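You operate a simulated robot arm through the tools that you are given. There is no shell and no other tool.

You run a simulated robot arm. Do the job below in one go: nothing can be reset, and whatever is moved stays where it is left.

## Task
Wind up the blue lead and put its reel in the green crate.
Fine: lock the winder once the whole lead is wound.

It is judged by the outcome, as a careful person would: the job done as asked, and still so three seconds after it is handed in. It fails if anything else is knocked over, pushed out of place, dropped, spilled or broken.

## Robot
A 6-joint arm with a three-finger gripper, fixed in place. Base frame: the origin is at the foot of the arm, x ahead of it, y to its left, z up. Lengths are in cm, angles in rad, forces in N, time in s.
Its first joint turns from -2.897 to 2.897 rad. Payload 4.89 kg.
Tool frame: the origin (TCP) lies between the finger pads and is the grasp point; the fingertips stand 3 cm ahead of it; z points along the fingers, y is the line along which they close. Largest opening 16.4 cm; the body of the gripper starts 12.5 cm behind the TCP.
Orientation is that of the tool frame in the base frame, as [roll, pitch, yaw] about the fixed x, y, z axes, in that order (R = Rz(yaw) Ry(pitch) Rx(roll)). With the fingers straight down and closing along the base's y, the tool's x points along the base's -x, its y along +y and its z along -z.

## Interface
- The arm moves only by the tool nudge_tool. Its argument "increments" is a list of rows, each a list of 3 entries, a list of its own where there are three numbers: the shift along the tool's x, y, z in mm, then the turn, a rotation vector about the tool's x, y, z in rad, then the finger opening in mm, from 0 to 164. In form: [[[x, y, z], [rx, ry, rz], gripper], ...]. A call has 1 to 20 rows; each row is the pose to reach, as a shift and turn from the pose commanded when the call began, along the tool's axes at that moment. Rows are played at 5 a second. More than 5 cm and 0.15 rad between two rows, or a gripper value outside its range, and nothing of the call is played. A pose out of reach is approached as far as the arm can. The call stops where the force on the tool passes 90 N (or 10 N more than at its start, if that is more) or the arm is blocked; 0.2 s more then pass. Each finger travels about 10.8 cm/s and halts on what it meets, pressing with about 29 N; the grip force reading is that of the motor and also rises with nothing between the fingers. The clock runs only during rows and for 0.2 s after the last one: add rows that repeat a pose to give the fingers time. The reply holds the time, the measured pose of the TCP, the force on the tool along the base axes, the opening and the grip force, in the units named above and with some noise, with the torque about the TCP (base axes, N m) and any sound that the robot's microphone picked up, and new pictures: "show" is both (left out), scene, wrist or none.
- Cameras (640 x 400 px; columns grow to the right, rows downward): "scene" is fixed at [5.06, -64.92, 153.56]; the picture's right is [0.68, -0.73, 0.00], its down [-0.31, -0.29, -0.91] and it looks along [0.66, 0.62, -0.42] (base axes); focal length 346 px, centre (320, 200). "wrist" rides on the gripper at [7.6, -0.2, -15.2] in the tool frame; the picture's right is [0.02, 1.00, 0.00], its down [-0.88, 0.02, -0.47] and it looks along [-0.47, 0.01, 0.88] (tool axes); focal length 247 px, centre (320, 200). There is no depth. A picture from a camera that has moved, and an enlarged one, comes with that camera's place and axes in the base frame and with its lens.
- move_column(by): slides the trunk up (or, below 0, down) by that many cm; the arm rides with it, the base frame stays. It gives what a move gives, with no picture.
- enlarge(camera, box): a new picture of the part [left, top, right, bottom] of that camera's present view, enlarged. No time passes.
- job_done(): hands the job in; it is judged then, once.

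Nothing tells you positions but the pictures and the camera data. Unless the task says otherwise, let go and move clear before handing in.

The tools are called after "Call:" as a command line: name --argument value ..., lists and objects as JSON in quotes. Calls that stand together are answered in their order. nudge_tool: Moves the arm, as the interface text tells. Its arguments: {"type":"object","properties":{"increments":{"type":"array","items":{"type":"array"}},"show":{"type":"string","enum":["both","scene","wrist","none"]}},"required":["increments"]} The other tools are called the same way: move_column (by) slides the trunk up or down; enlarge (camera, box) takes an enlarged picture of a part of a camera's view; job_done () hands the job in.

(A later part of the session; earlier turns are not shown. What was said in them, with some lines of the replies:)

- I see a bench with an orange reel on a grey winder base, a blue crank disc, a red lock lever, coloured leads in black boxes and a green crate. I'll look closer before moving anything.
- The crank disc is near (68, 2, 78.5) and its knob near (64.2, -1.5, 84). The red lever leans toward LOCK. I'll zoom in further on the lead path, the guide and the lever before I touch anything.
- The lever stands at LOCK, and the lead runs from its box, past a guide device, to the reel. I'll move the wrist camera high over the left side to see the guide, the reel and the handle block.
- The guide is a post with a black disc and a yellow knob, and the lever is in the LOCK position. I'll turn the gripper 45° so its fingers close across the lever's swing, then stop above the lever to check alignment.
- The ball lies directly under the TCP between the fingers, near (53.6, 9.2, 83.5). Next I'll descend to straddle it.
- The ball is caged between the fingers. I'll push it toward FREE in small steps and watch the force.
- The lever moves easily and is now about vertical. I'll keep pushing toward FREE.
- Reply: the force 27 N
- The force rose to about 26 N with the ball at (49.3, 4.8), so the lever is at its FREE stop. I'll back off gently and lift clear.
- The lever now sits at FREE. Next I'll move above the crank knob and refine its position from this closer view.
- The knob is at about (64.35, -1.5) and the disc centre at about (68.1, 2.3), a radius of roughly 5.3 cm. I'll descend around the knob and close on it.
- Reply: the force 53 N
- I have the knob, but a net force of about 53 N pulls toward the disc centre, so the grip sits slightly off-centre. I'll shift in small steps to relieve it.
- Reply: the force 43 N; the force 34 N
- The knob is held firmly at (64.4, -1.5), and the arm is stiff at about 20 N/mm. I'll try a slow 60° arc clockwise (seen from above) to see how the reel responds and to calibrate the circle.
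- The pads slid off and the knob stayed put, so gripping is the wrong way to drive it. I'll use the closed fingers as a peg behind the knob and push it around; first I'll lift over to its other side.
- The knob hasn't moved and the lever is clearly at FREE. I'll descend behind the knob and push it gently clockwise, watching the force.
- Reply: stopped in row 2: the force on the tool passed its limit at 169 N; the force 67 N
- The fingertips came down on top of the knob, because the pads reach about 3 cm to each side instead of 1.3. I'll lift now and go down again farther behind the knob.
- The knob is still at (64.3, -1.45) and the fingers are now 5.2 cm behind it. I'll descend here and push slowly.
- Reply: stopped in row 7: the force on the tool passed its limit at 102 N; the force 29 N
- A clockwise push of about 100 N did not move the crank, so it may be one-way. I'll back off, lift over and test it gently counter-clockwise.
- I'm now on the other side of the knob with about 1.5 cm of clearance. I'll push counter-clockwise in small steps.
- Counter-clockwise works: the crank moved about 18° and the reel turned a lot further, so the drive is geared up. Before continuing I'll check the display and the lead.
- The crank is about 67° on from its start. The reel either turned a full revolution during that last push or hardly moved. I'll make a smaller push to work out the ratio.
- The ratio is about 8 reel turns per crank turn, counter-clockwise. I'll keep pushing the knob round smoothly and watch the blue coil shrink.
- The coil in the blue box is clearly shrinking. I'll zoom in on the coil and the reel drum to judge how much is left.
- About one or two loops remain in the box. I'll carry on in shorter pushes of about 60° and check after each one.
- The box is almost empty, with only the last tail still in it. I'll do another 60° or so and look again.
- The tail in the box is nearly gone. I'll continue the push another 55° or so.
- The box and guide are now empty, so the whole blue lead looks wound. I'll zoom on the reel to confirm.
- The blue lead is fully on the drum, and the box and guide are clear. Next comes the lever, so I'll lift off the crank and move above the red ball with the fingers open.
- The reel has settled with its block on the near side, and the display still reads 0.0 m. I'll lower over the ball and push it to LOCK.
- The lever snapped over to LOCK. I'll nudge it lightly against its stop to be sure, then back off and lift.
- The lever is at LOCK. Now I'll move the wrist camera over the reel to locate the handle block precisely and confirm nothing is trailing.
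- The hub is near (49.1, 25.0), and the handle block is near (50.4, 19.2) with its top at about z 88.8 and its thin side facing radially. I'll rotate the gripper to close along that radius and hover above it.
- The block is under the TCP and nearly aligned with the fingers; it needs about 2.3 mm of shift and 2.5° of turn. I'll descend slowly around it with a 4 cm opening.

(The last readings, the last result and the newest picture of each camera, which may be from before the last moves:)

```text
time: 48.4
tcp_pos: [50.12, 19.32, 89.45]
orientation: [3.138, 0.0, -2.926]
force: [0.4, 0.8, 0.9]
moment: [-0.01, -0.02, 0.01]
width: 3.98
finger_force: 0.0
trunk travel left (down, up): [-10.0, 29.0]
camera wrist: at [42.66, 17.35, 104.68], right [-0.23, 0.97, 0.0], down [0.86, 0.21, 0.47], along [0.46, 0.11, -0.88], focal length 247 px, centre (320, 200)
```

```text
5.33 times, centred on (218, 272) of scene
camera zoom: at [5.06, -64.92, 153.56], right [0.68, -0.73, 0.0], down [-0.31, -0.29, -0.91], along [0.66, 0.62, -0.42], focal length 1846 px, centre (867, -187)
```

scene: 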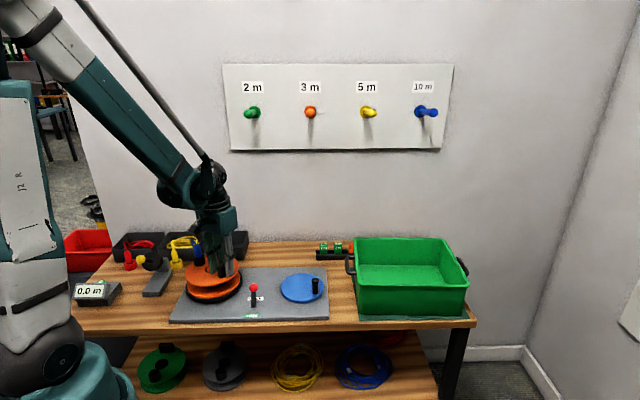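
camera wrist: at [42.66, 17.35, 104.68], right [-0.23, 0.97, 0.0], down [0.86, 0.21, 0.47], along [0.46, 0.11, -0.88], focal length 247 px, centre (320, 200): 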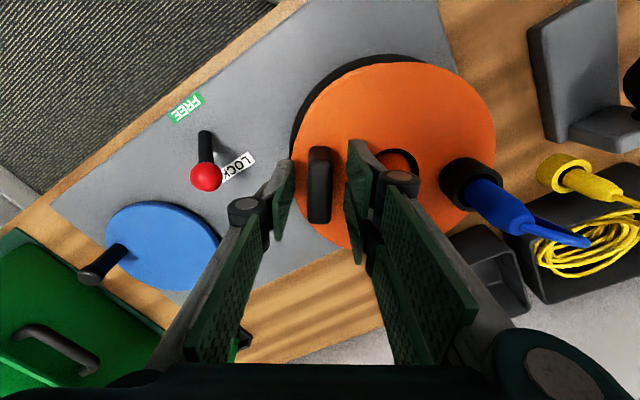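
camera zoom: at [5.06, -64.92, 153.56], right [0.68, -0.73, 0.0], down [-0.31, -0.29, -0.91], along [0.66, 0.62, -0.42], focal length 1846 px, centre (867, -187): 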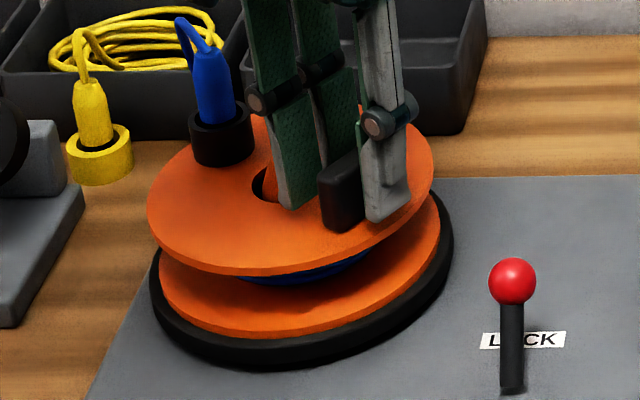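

The block sits centred and aligned between the fingers. I'll go down another 5 mm carefully, then close.

Call:
nudge_tool --increments '[[[0, 0, 2], [0, 0, 0], 40], [[0, 0, 4], [0, 0, 0], 40], [[0, 0, 5], [0, 0, 0], 40], [[0, 0, 5], [0, 0, 0], 40]]' --show "none"

Call:
nudge_tool --increments '[[[0, 0, 0], [0, 0, 0], 30], [[0, 0, 0], [0, 0, 0], 20], [[0, 0, 0], [0, 0, 0], 10], [[0, 0, 0], [0, 0, 0], 0], [[0, 0, 0], [0, 0, 0], 0]]' --show "both"

Call:
enlarge --camera "scene" --box '[175, 235, 260, 310]'

```text
time: 49.4
tcp_pos: [50.03, 19.22, 89.03]
orientation: [3.14, 0.0, -2.926]
force: [-0.4, 0.5, -0.7]
moment: [0.01, -0.03, 0.01]
width: 4.02
finger_force: 0.1
trunk travel left (down, up): [-10.0, 29.0]
```

```text
time: 50.6
tcp_pos: [50.12, 19.13, 89.08]
orientation: [3.14, 0.0, -2.928]
force: [1.6, -0.5, -0.3]
moment: [-0.04, -0.07, -0.16]
width: 1.75
finger_force: 28.9
trunk travel left (down, up): [-10.0, 29.0]
camera wrist: at [42.72, 17.36, 104.25], right [-0.23, 0.97, 0.0], down [0.86, 0.21, 0.47], along [0.46, 0.11, -0.88], focal length 247 px, centre (320, 200)
```

scene: 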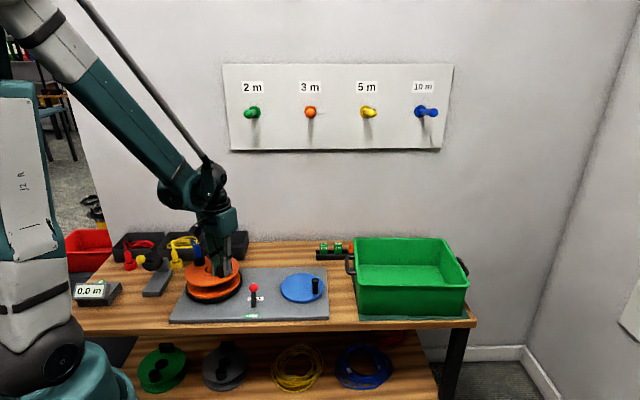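
wrist: 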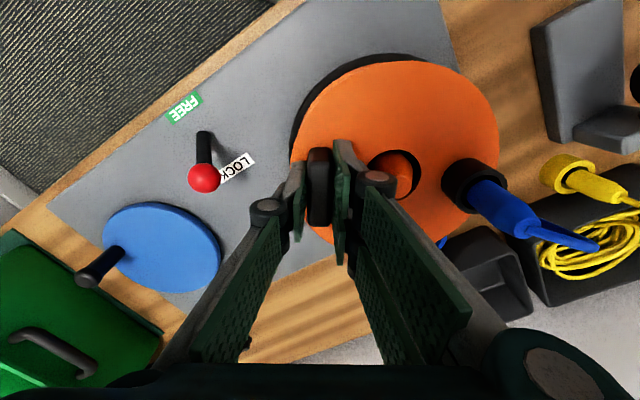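

```text
5.33 times, centred on (218, 272) of scene
camera zoom: at [5.06, -64.92, 153.56], right [0.68, -0.73, 0.0], down [-0.31, -0.29, -0.91], along [0.66, 0.62, -0.42], focal length 1846 px, centre (867, -187)
```

zoom: 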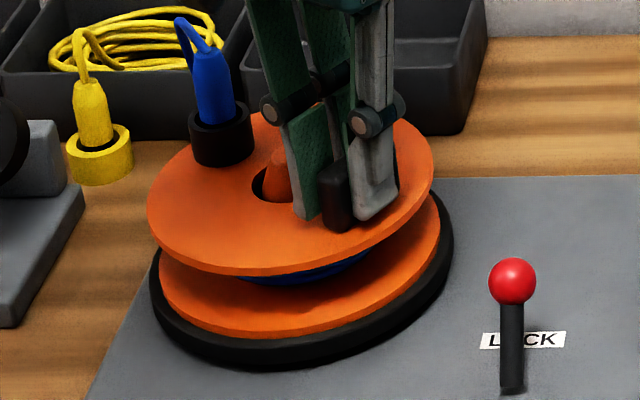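

I have a firm, centred grip on the block at 1.75 cm width. I'll lift slowly and watch the load and tilt.

Call:
nudge_tool --increments '[[[0, 0, -3], [0, 0, 0], 0], [[0, 0, -6], [0, 0, 0], 0], [[0, 0, -10], [0, 0, 0], 0], [[0, 0, -15], [0, 0, 0], 0], [[0, 0, -20], [0, 0, 0], 0], [[0, 0, -20], [0, 0, 0], 0]]' --show "both"

Call:
enlarge --camera "scene" --box '[175, 225, 260, 300]'

```text
time: 52.0
tcp_pos: [50.14, 19.21, 90.94]
orientation: [3.14, 0.0, -2.927]
force: [-0.7, 0.0, -4.2]
moment: [-0.25, -0.01, -0.02]
width: 1.75
finger_force: 28.8
trunk travel left (down, up): [-10.0, 29.0]
camera wrist: at [42.72, 17.4, 106.29], right [-0.23, 0.97, 0.0], down [0.86, 0.21, 0.47], along [0.46, 0.11, -0.88], focal length 247 px, centre (320, 200)
```

scene: 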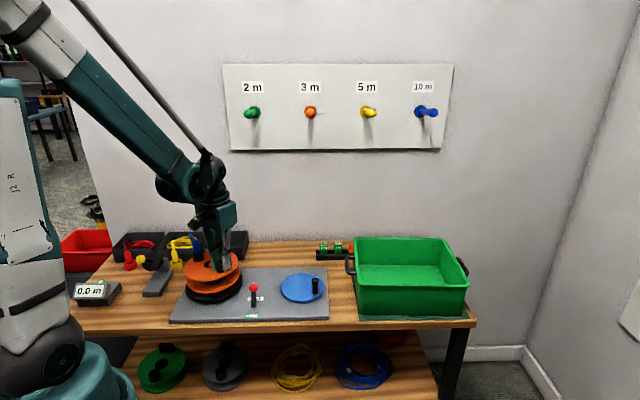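
wrist: 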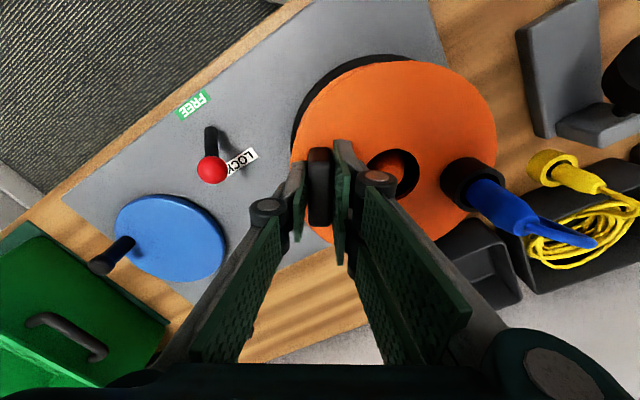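

```text
5.33 times, centred on (218, 262) of scene
camera zoom: at [5.06, -64.92, 153.56], right [0.68, -0.73, 0.0], down [-0.31, -0.29, -0.91], along [0.66, 0.62, -0.42], focal length 1846 px, centre (867, -133)
```

zoom: 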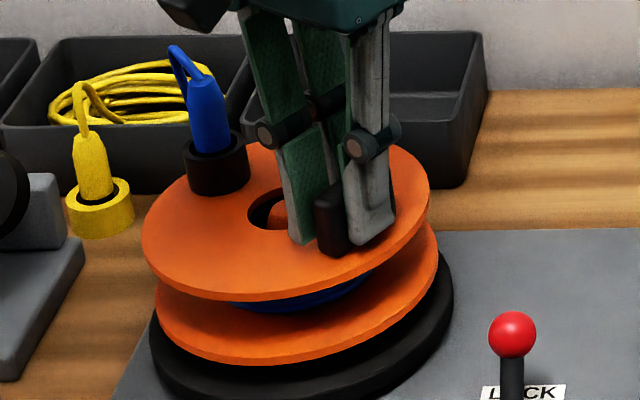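

The reel comes up level, weighing about 4 N, and the grip is holding. I'll lift it well clear before moving sideways.

Call:
nudge_tool --increments '[[[0, 0, -15], [0, 0, 0], 0], [[0, 0, -30], [0, 0, 0], 0], [[0, 0, -50], [0, 0, 0], 0], [[0, 0, -70], [0, 0, 0], 0], [[0, 0, -90], [0, 0, 0], 0], [[0, 0, -110], [0, 0, 0], 0], [[0, 0, -130], [0, 0, 0], 0], [[0, 0, -130], [0, 0, 0], 0]]' --show "both"

Call:
enlarge --camera "scene" --box '[140, 180, 340, 330]'

Call:
enlarge --camera "scene" --box '[330, 225, 490, 335]'

```text
time: 53.8
tcp_pos: [50.0, 19.18, 104.08]
orientation: [3.139, 0.001, -2.927]
force: [-0.8, -0.8, -3.4]
moment: [-0.17, -0.07, -0.03]
width: 1.77
finger_force: 29.0
trunk travel left (down, up): [-10.0, 29.0]
camera wrist: at [42.63, 17.34, 119.33], right [-0.23, 0.97, 0.0], down [0.86, 0.21, 0.47], along [0.46, 0.11, -0.88], focal length 247 px, centre (320, 200)
```

scene: 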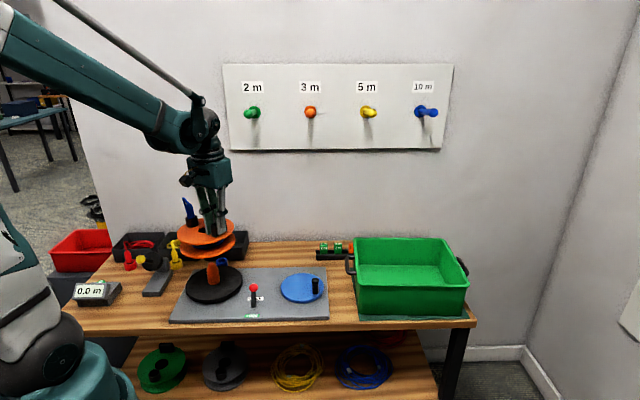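
wrist: 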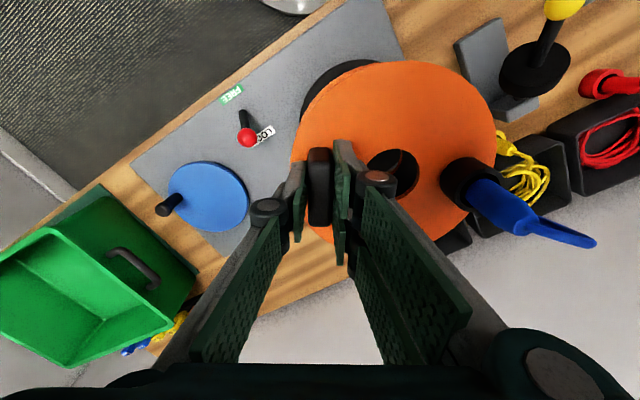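

```text
2.67 times, centred on (240, 255) of scene
camera zoom: at [5.06, -64.92, 153.56], right [0.68, -0.73, 0.0], down [-0.31, -0.29, -0.91], along [0.66, 0.62, -0.42], focal length 923 px, centre (533, 53)
```

zoom: 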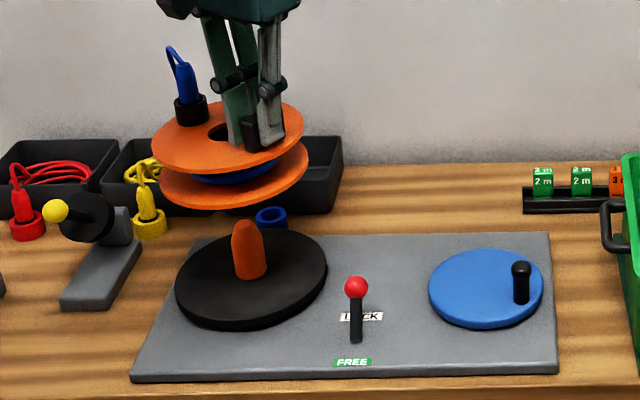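

```text
3.64 times, centred on (410, 280) of scene
camera zoom: at [5.06, -64.92, 153.56], right [0.68, -0.73, 0.0], down [-0.31, -0.29, -0.91], along [0.66, 0.62, -0.42], focal length 1259 px, centre (-7, -91)
```

zoom: 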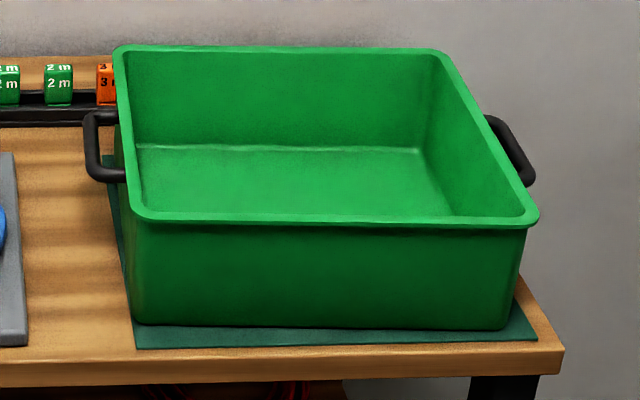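

The reel hangs level with the lead neatly wound, and the spindle stays behind. The crate rim is at about z 88.5 with its centre near (92.6, -20.8). I'll carry the reel over smoothly, turning about 62° so the handle faces the bench front.

Call:
nudge_tool --increments '[[[-10, -18, 0], [0, 0, 0.04], 0], [[-24, -44, 0], [0, 0, 0.1], 0], [[-39, -71, 0], [0, 0, 0.16], 0], [[-54, -98, 0], [0, 0, 0.22], 0], [[-69, -126, 0], [0, 0, 0.285], 0], [[-84, -154, 0], [0, 0, 0.35], 0], [[-99, -182, 0], [0, 0, 0.41], 0], [[-114, -210, 0], [0, 0, 0.47], 0], [[-129, -238, 0], [0, 0, 0.53], 0], [[-144, -266, 0], [0, 0, 0.6], 0], [[-159, -294, 0], [0, 0, 0.66], 0], [[-174, -322, 0], [0, 0, 0.72], 0], [[-189, -350, 0], [0, 0, 0.78], 0], [[-204, -378, 0], [0, 0, 0.85], 0], [[-219, -406, 0], [0, 0, 0.91], 0], [[-234, -433, 0], [0, 0, 0.97], 0], [[-249, -459, 0], [0, 0, 1.03], 0], [[-263, -483, 0], [0, 0, 1.084], 0], [[-263, -483, 0], [0, 0, 1.084], 0]]' --show "both"

Call:
enlarge --camera "scene" --box '[300, 170, 500, 335]'

```text
time: 57.8
tcp_pos: [85.96, -22.34, 103.77]
orientation: [3.142, -0.002, 2.272]
force: [0.5, 1.0, -3.0]
moment: [-0.12, 0.19, 0.01]
width: 1.77
finger_force: 29.1
trunk travel left (down, up): [-10.0, 29.0]
camera wrist: at [81.0, -16.66, 118.96], right [0.75, 0.66, 0.0], down [0.58, -0.66, 0.47], along [0.31, -0.35, -0.88], focal length 247 px, centre (320, 200)
```

scene: 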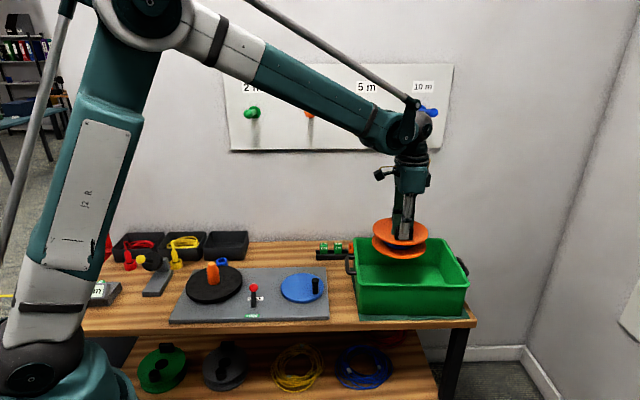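
wrist: 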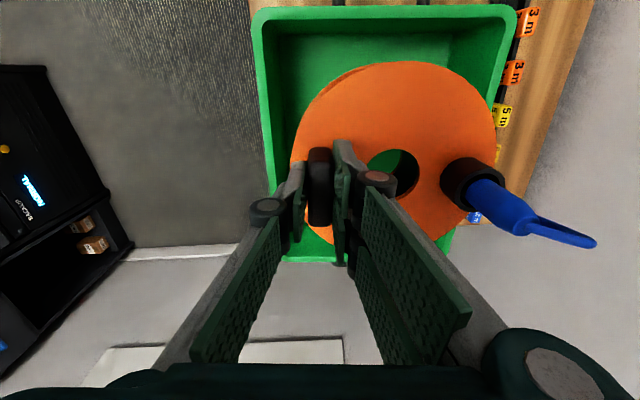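

```text
2.42 times, centred on (400, 252) of scene
camera zoom: at [5.06, -64.92, 153.56], right [0.68, -0.73, 0.0], down [-0.31, -0.29, -0.91], along [0.66, 0.62, -0.42], focal length 839 px, centre (126, 73)
```

zoom: 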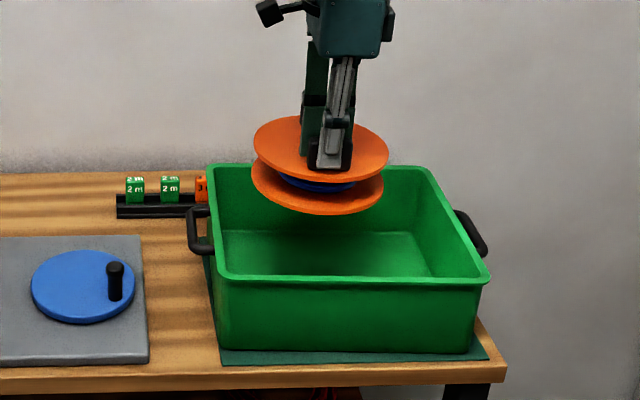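

The reel is centred over the crate with a couple of centimetres of clearance on each side. I'll lower it in stages, slowing near the floor.

Call:
nudge_tool --increments '[[[0, 0, 20], [0, 0, 0], 0], [[0, 0, 40], [0, 0, 0], 0], [[0, 0, 60], [0, 0, 0], 0], [[0, 0, 80], [0, 0, 0], 0], [[0, 0, 100], [0, 0, 0], 0], [[0, 0, 115], [0, 0, 0], 0], [[0, 0, 128], [0, 0, 0], 0], [[0, 0, 135], [0, 0, 0], 0], [[0, 0, 135], [0, 0, 0], 0]]' --show "both"

Call:
enlarge --camera "scene" --box '[330, 190, 490, 330]'

```text
time: 59.8
tcp_pos: [86.03, -22.46, 90.35]
orientation: [3.14, 0.0, 2.272]
force: [-0.4, -0.1, -4.3]
moment: [-0.1, 0.17, 0.01]
width: 1.79
finger_force: 28.9
trunk travel left (down, up): [-10.0, 29.0]
camera wrist: at [81.03, -16.76, 105.65], right [0.75, 0.66, 0.0], down [0.58, -0.66, 0.47], along [0.31, -0.35, -0.88], focal length 247 px, centre (320, 200)
```

scene: 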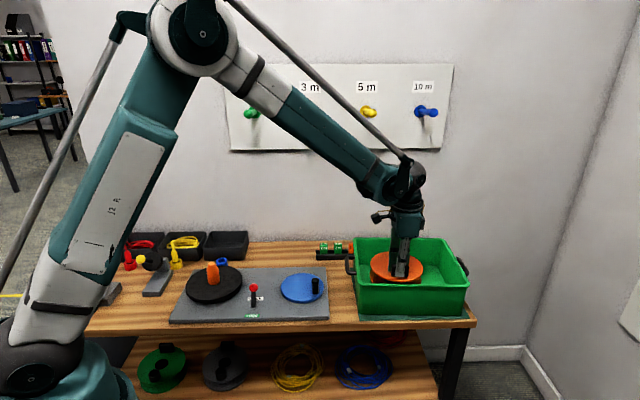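
wrist: 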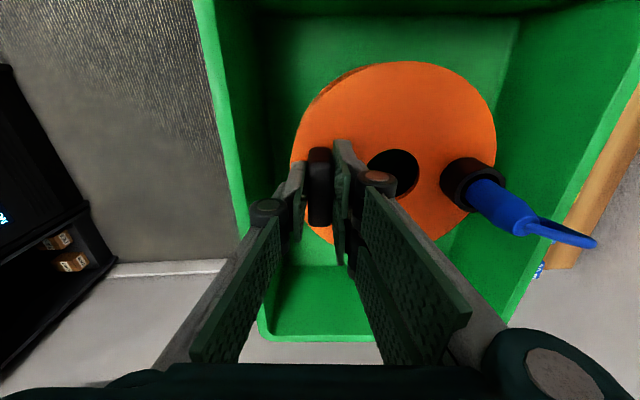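

```text
2.86 times, centred on (410, 260) of scene
camera zoom: at [5.06, -64.92, 153.56], right [0.68, -0.73, 0.0], down [-0.31, -0.29, -0.91], along [0.66, 0.62, -0.42], focal length 989 px, centre (63, 29)
```

zoom: 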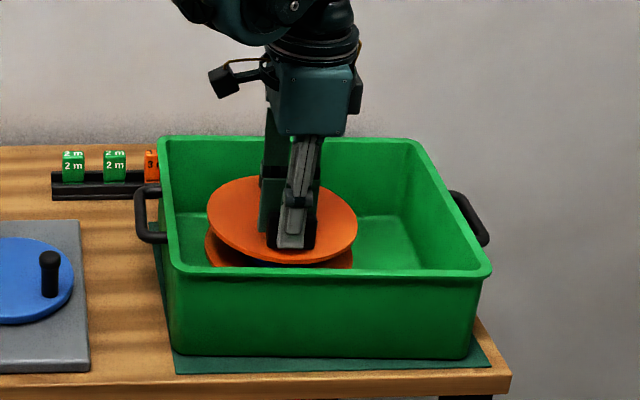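

The reel is inside the crate with clear space around it. I'll lower in small steps until the weight comes off.

Call:
nudge_tool --increments '[[[0, 0, 4], [0, 0, 0], 0], [[0, 0, 8], [0, 0, 0], 0], [[0, 0, 12], [0, 0, 0], 0], [[0, 0, 12], [0, 0, 0], 0]]' --show "none"

Call:
nudge_tool --increments '[[[0, 0, 2], [0, 0, 0], 0], [[0, 0, 4], [0, 0, 0], 0], [[0, 0, 6], [0, 0, 0], 0], [[0, 0, 6], [0, 0, 0], 0]]' --show "wrist"

```text
time: 60.8
tcp_pos: [86.04, -22.46, 89.2]
orientation: [3.141, -0.001, 2.274]
force: [-0.6, -0.1, -1.7]
moment: [-0.11, 0.18, 0.02]
width: 1.78
finger_force: 29.4
trunk travel left (down, up): [-10.0, 29.0]
```

```text
time: 61.8
tcp_pos: [85.94, -22.51, 88.64]
orientation: [-3.142, -0.002, 2.272]
force: [-0.5, -1.3, -2.7]
moment: [-0.14, 0.15, 0.02]
width: 1.78
finger_force: 29.4
trunk travel left (down, up): [-10.0, 29.0]
camera wrist: at [80.99, -16.78, 103.85], right [0.75, 0.66, 0.0], down [0.58, -0.66, 0.47], along [0.31, -0.35, -0.88], focal length 247 px, centre (320, 200)
```

wrist: 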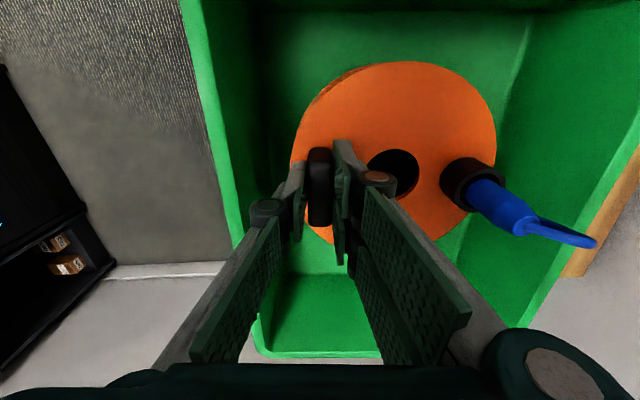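

It is still hanging free, since the moment hasn't changed. I'll keep lowering gently.

Call:
nudge_tool --increments '[[[0, 0, 2], [0, 0, 0], 0], [[0, 0, 4], [0, 0, 0], 0], [[0, 0, 6], [0, 0, 0], 0], [[0, 0, 6], [0, 0, 0], 0]]' --show "none"

Call:
nudge_tool --increments '[[[0, 0, 2], [0, 0, 0], 0], [[0, 0, 4], [0, 0, 0], 0], [[0, 0, 4], [0, 0, 0], 0]]' --show "none"

```text
time: 62.8
tcp_pos: [86.02, -22.45, 87.89]
orientation: [3.14, -0.001, 2.274]
force: [0.9, -0.6, -2.7]
moment: [-0.11, 0.16, 0.01]
width: 1.77
finger_force: 28.8
trunk travel left (down, up): [-10.0, 29.0]
```

```text
time: 63.6
tcp_pos: [86.05, -22.48, 87.54]
orientation: [-3.14, -0.001, 2.273]
force: [-0.8, 1.3, -3.3]
moment: [-0.12, 0.19, 0.0]
width: 1.77
finger_force: 28.7
trunk travel left (down, up): [-10.0, 29.0]
```

Call:
nudge_tool --increments '[[[0, 0, 2], [0, 0, 0], 0], [[0, 0, 4], [0, 0, 0], 0], [[0, 0, 4], [0, 0, 0], 0]]' --show "none"

Call:
nudge_tool --increments '[[[0, 0, 2], [0, 0, 0], 0], [[0, 0, 4], [0, 0, 0], 0], [[0, 0, 4], [0, 0, 0], 0]]' --show "both"

Call:
enlarge --camera "scene" --box '[330, 190, 490, 330]'

```text
time: 64.4
tcp_pos: [86.06, -22.52, 87.03]
orientation: [3.141, -0.002, 2.273]
force: [0.3, 0.2, -2.6]
moment: [-0.11, 0.17, -0.01]
width: 1.78
finger_force: 29.0
trunk travel left (down, up): [-10.0, 29.0]
```

```text
time: 65.2
tcp_pos: [86.02, -22.36, 86.71]
orientation: [-3.141, -0.002, 2.273]
force: [-0.1, 0.5, -2.0]
moment: [-0.1, 0.12, 0.01]
width: 1.78
finger_force: 28.7
trunk travel left (down, up): [-10.0, 29.0]
camera wrist: at [81.01, -16.75, 102.07], right [0.75, 0.66, 0.0], down [0.58, -0.66, 0.47], along [0.31, -0.35, -0.88], focal length 247 px, centre (320, 200)
```

scene: 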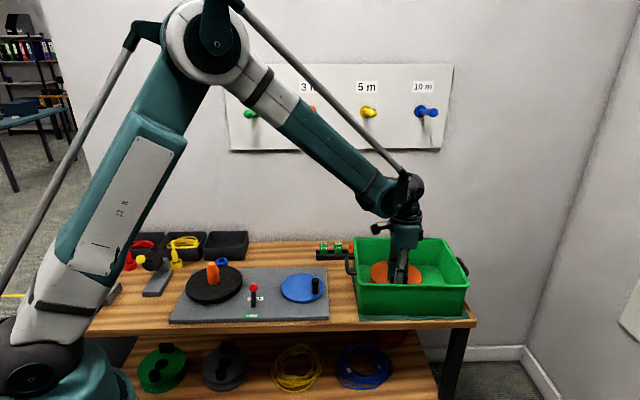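
wrist: 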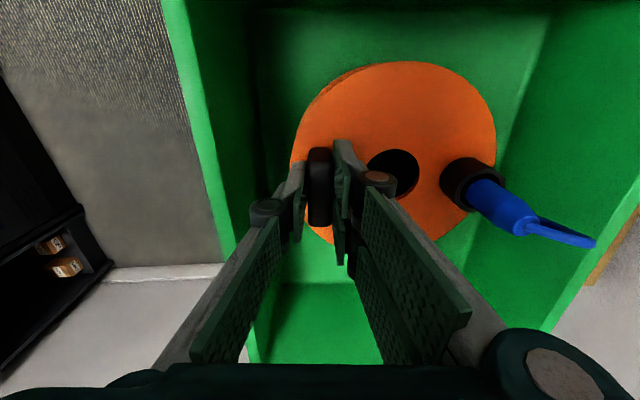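

```text
2.86 times, centred on (410, 260) of scene
camera zoom: at [5.06, -64.92, 153.56], right [0.68, -0.73, 0.0], down [-0.31, -0.29, -0.91], along [0.66, 0.62, -0.42], focal length 989 px, centre (63, 29)
```

zoom: 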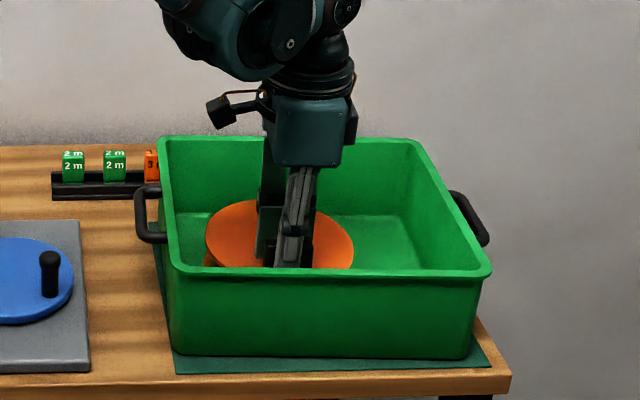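

The load is starting to drop, so the floor is close. A few more millimetres.

Call:
nudge_tool --increments '[[[0, 0, 1.5], [0, 0, 0], 0], [[0, 0, 3], [0, 0, 0], 0], [[0, 0, 3], [0, 0, 0], 0]]' --show "none"

Call:
nudge_tool --increments '[[[0, 0, 1.5], [0, 0, 0], 0], [[0, 0, 3], [0, 0, 0], 0], [[0, 0, 3], [0, 0, 0], 0]]' --show "none"

```text
time: 66.0
tcp_pos: [86.02, -22.46, 86.46]
orientation: [3.141, -0.002, 2.273]
force: [-0.2, -0.7, -3.8]
moment: [-0.1, 0.15, 0.01]
width: 1.78
finger_force: 29.4
trunk travel left (down, up): [-10.0, 29.0]
```

```text
time: 66.8
tcp_pos: [86.0, -22.34, 86.16]
orientation: [-3.141, -0.004, 2.272]
force: [-0.9, -0.1, -3.1]
moment: [-0.16, 0.14, 0.0]
width: 1.79
finger_force: 29.4
trunk travel left (down, up): [-10.0, 29.0]
```

Call:
nudge_tool --increments '[[[0, 0, 1.5], [0, 0, 0], 0], [[0, 0, 3], [0, 0, 0], 0], [[0, 0, 3], [0, 0, 0], 0]]' --show "none"

Call:
nudge_tool --increments '[[[0, 0, 1.5], [0, 0, 0], 0], [[0, 0, 3], [0, 0, 0], 0], [[0, 0, 3], [0, 0, 0], 0]]' --show "none"

```text
time: 67.6
tcp_pos: [85.87, -22.42, 85.8]
orientation: [3.141, -0.003, 2.273]
force: [0.0, -0.7, -0.8]
moment: [-0.03, -0.07, -0.03]
width: 1.79
finger_force: 29.5
trunk travel left (down, up): [-10.0, 29.0]
```

```text
time: 68.4
tcp_pos: [85.96, -22.3, 85.67]
orientation: [3.139, 0.0, 2.272]
force: [1.8, -2.1, 26.2]
moment: [-0.1, 0.0, -0.03]
width: 1.79
finger_force: 29.2
trunk travel left (down, up): [-10.0, 29.0]
```

The reel is resting on the crate floor, with a reaction of 26 N. I'll ease the pressure off, open the fingers a little and lift straight up.

Call:
nudge_tool --increments '[[[0, 0, -1.5], [0, 0, 0], 0], [[0, 0, -1.8], [0, 0, 0], 10], [[0, 0, -1.8], [0, 0, 0], 20], [[0, 0, -1.8], [0, 0, 0], 30], [[0, 0, -1.8], [0, 0, 0], 38], [[0, 0, -1.8], [0, 0, 0], 38], [[0, 0, -1.8], [0, 0, 0], 38]]' --show "both"

Call:
enlarge --camera "wrist" --box '[220, 80, 420, 280]'

```text
time: 70.0
tcp_pos: [85.99, -22.43, 85.87]
orientation: [3.14, -0.001, 2.273]
force: [1.1, 0.6, -0.7]
moment: [-0.01, 0.01, -0.01]
width: 3.82
finger_force: 0.0
trunk travel left (down, up): [-10.0, 29.0]
camera wrist: at [81.02, -16.69, 101.06], right [0.75, 0.66, 0.0], down [0.58, -0.66, 0.47], along [0.31, -0.35, -0.88], focal length 247 px, centre (320, 200)
```

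scene: 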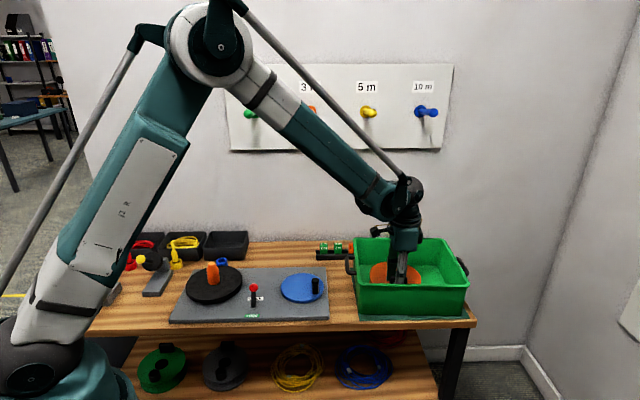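
wrist: 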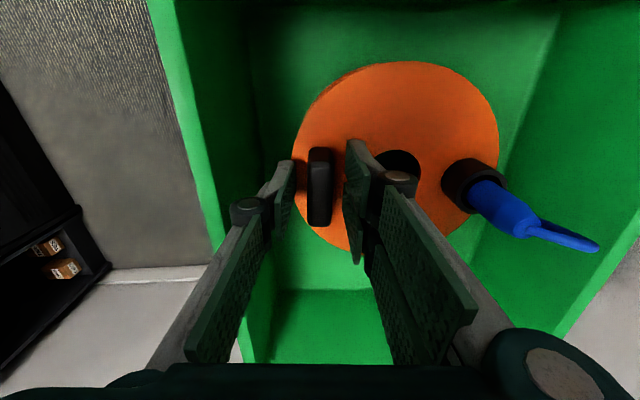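

```text
2.00 times, centred on (320, 180) of wrist
camera zoom: at [81.02, -16.69, 101.06], right [0.75, 0.66, 0.0], down [0.58, -0.66, 0.47], along [0.31, -0.35, -0.88], focal length 494 px, centre (320, 240)
```

zoom: 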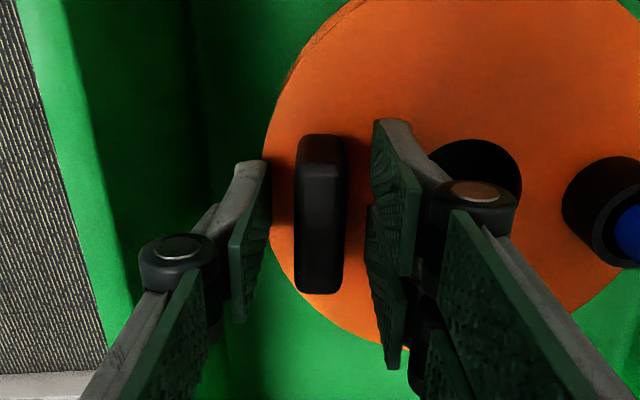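

The block is free of both fingers and the reel lies flat in the crate. I'll lift straight up and then move clear.

Call:
nudge_tool --increments '[[[0, 0, -15], [0, 0, 0], 38], [[0, 0, -40], [0, 0, 0], 38], [[0, 0, -75], [0, 0, 0], 38], [[0, 0, -115], [0, 0, 0], 38], [[0, 0, -160], [0, 0, 0], 38], [[0, 0, -200], [0, 0, 0], 38], [[0, 0, -200], [0, 0, 0], 38]]' --show "both"

```text
time: 71.6
tcp_pos: [86.03, -22.52, 105.66]
orientation: [-3.141, -0.003, 2.271]
force: [-0.1, 1.0, 0.2]
moment: [-0.04, -0.05, -0.06]
width: 3.83
finger_force: 0.0
trunk travel left (down, up): [-10.0, 29.0]
camera wrist: at [81.09, -16.79, 120.98], right [0.75, 0.66, 0.0], down [0.58, -0.66, 0.47], along [0.31, -0.35, -0.88], focal length 247 px, centre (320, 200)
```

scene: 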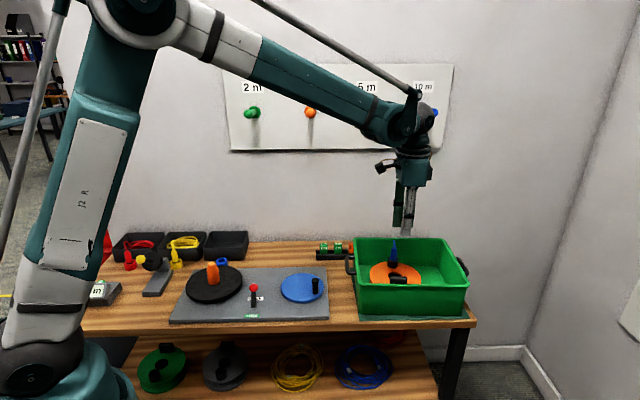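
wrist: 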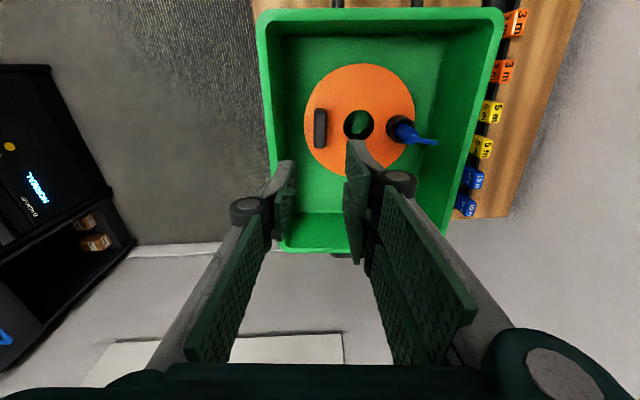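

The reel lies flat in the crate with its lead wound on. I'll move the arm clear, then do a final check of the whole scene.

Call:
nudge_tool --increments '[[[20, -3, -20], [0, 0, 0], 38], [[55, -8, -40], [0, 0, 0], 38], [[95, -14, -60], [0, 0, 0], 38], [[135, -20, -80], [0, 0, 0], 38], [[175, -26, -80], [0, 0, 0], 38], [[215, -32, -80], [0, 0, 0], 38], [[255, -38, -80], [0, 0, 0], 38], [[295, -44, -80], [0, 0, 0], 38], [[330, -49, -80], [0, 0, 0], 38], [[330, -49, -80], [0, 0, 0], 38]]' --show "both"

Call:
enlarge --camera "scene" --box '[340, 225, 480, 325]'

Call:
enlarge --camera "scene" --box '[80, 220, 340, 335]'

```text
time: 73.8
tcp_pos: [60.75, -0.28, 113.7]
orientation: [3.141, 0.0, 2.272]
force: [0.6, 0.2, 0.8]
moment: [0.04, -0.03, -0.01]
width: 3.81
finger_force: 0.0
trunk travel left (down, up): [-10.0, 29.0]
camera wrist: at [55.76, 5.41, 129.01], right [0.75, 0.66, 0.0], down [0.58, -0.66, 0.47], along [0.31, -0.35, -0.88], focal length 247 px, centre (320, 200)
```

scene: 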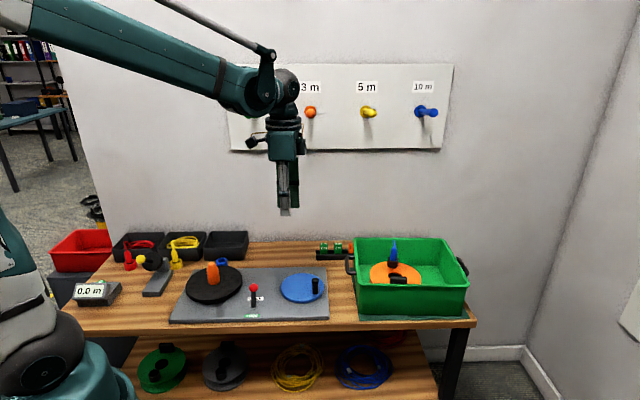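
wrist: 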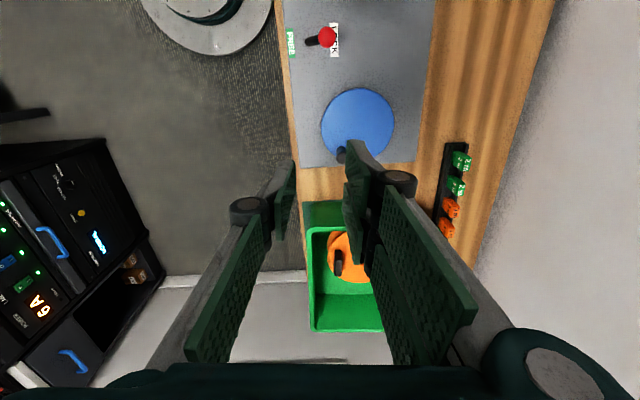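

```text
4.00 times, centred on (410, 275) of scene
camera zoom: at [5.06, -64.92, 153.56], right [0.68, -0.73, 0.0], down [-0.31, -0.29, -0.91], along [0.66, 0.62, -0.42], focal length 1384 px, centre (-40, -100)
```

zoom: 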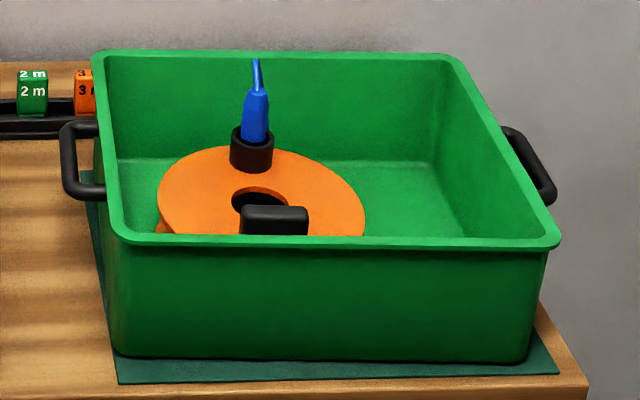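

```text
2.46 times, centred on (210, 278) of scene
camera zoom: at [5.06, -64.92, 153.56], right [0.68, -0.73, 0.0], down [-0.31, -0.29, -0.91], along [0.66, 0.62, -0.42], focal length 852 px, centre (591, 9)
```

zoom: 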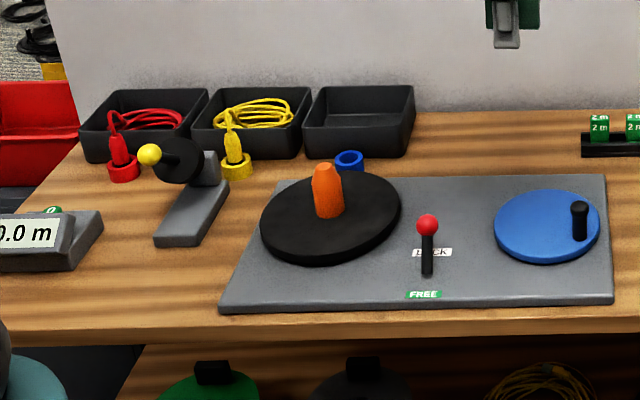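

The blue lead is fully wound and its reel lies flat in the green crate. The lever is at LOCK, everything else is where it was, and the arm is clear, so I'm handing in.

Call:
job_done

```text
The job is handed in.
```

The blue lead is fully wound, its reel is lying flat in the green crate, and the winder lever is locked. I saw nothing else knocked over or moved out of place, and the arm was clear when I handed the job in.

- **Crank direction:** the crank only turned counter-clockwise. Before I knew that, I pushed it clockwise with about 100 N and it didn't move. It worked normally afterwards.
- **Contact with the knob:** while positioning, the fingertips came down once on top of the crank knob, and the arm stopped itself at 169 N. I saw no damage.
- **Length display:** it still read 0.0 m after winding, so it didn't measure the lead. I judged the lead fully wound because its box and the guide were empty and the lead was on the drum.
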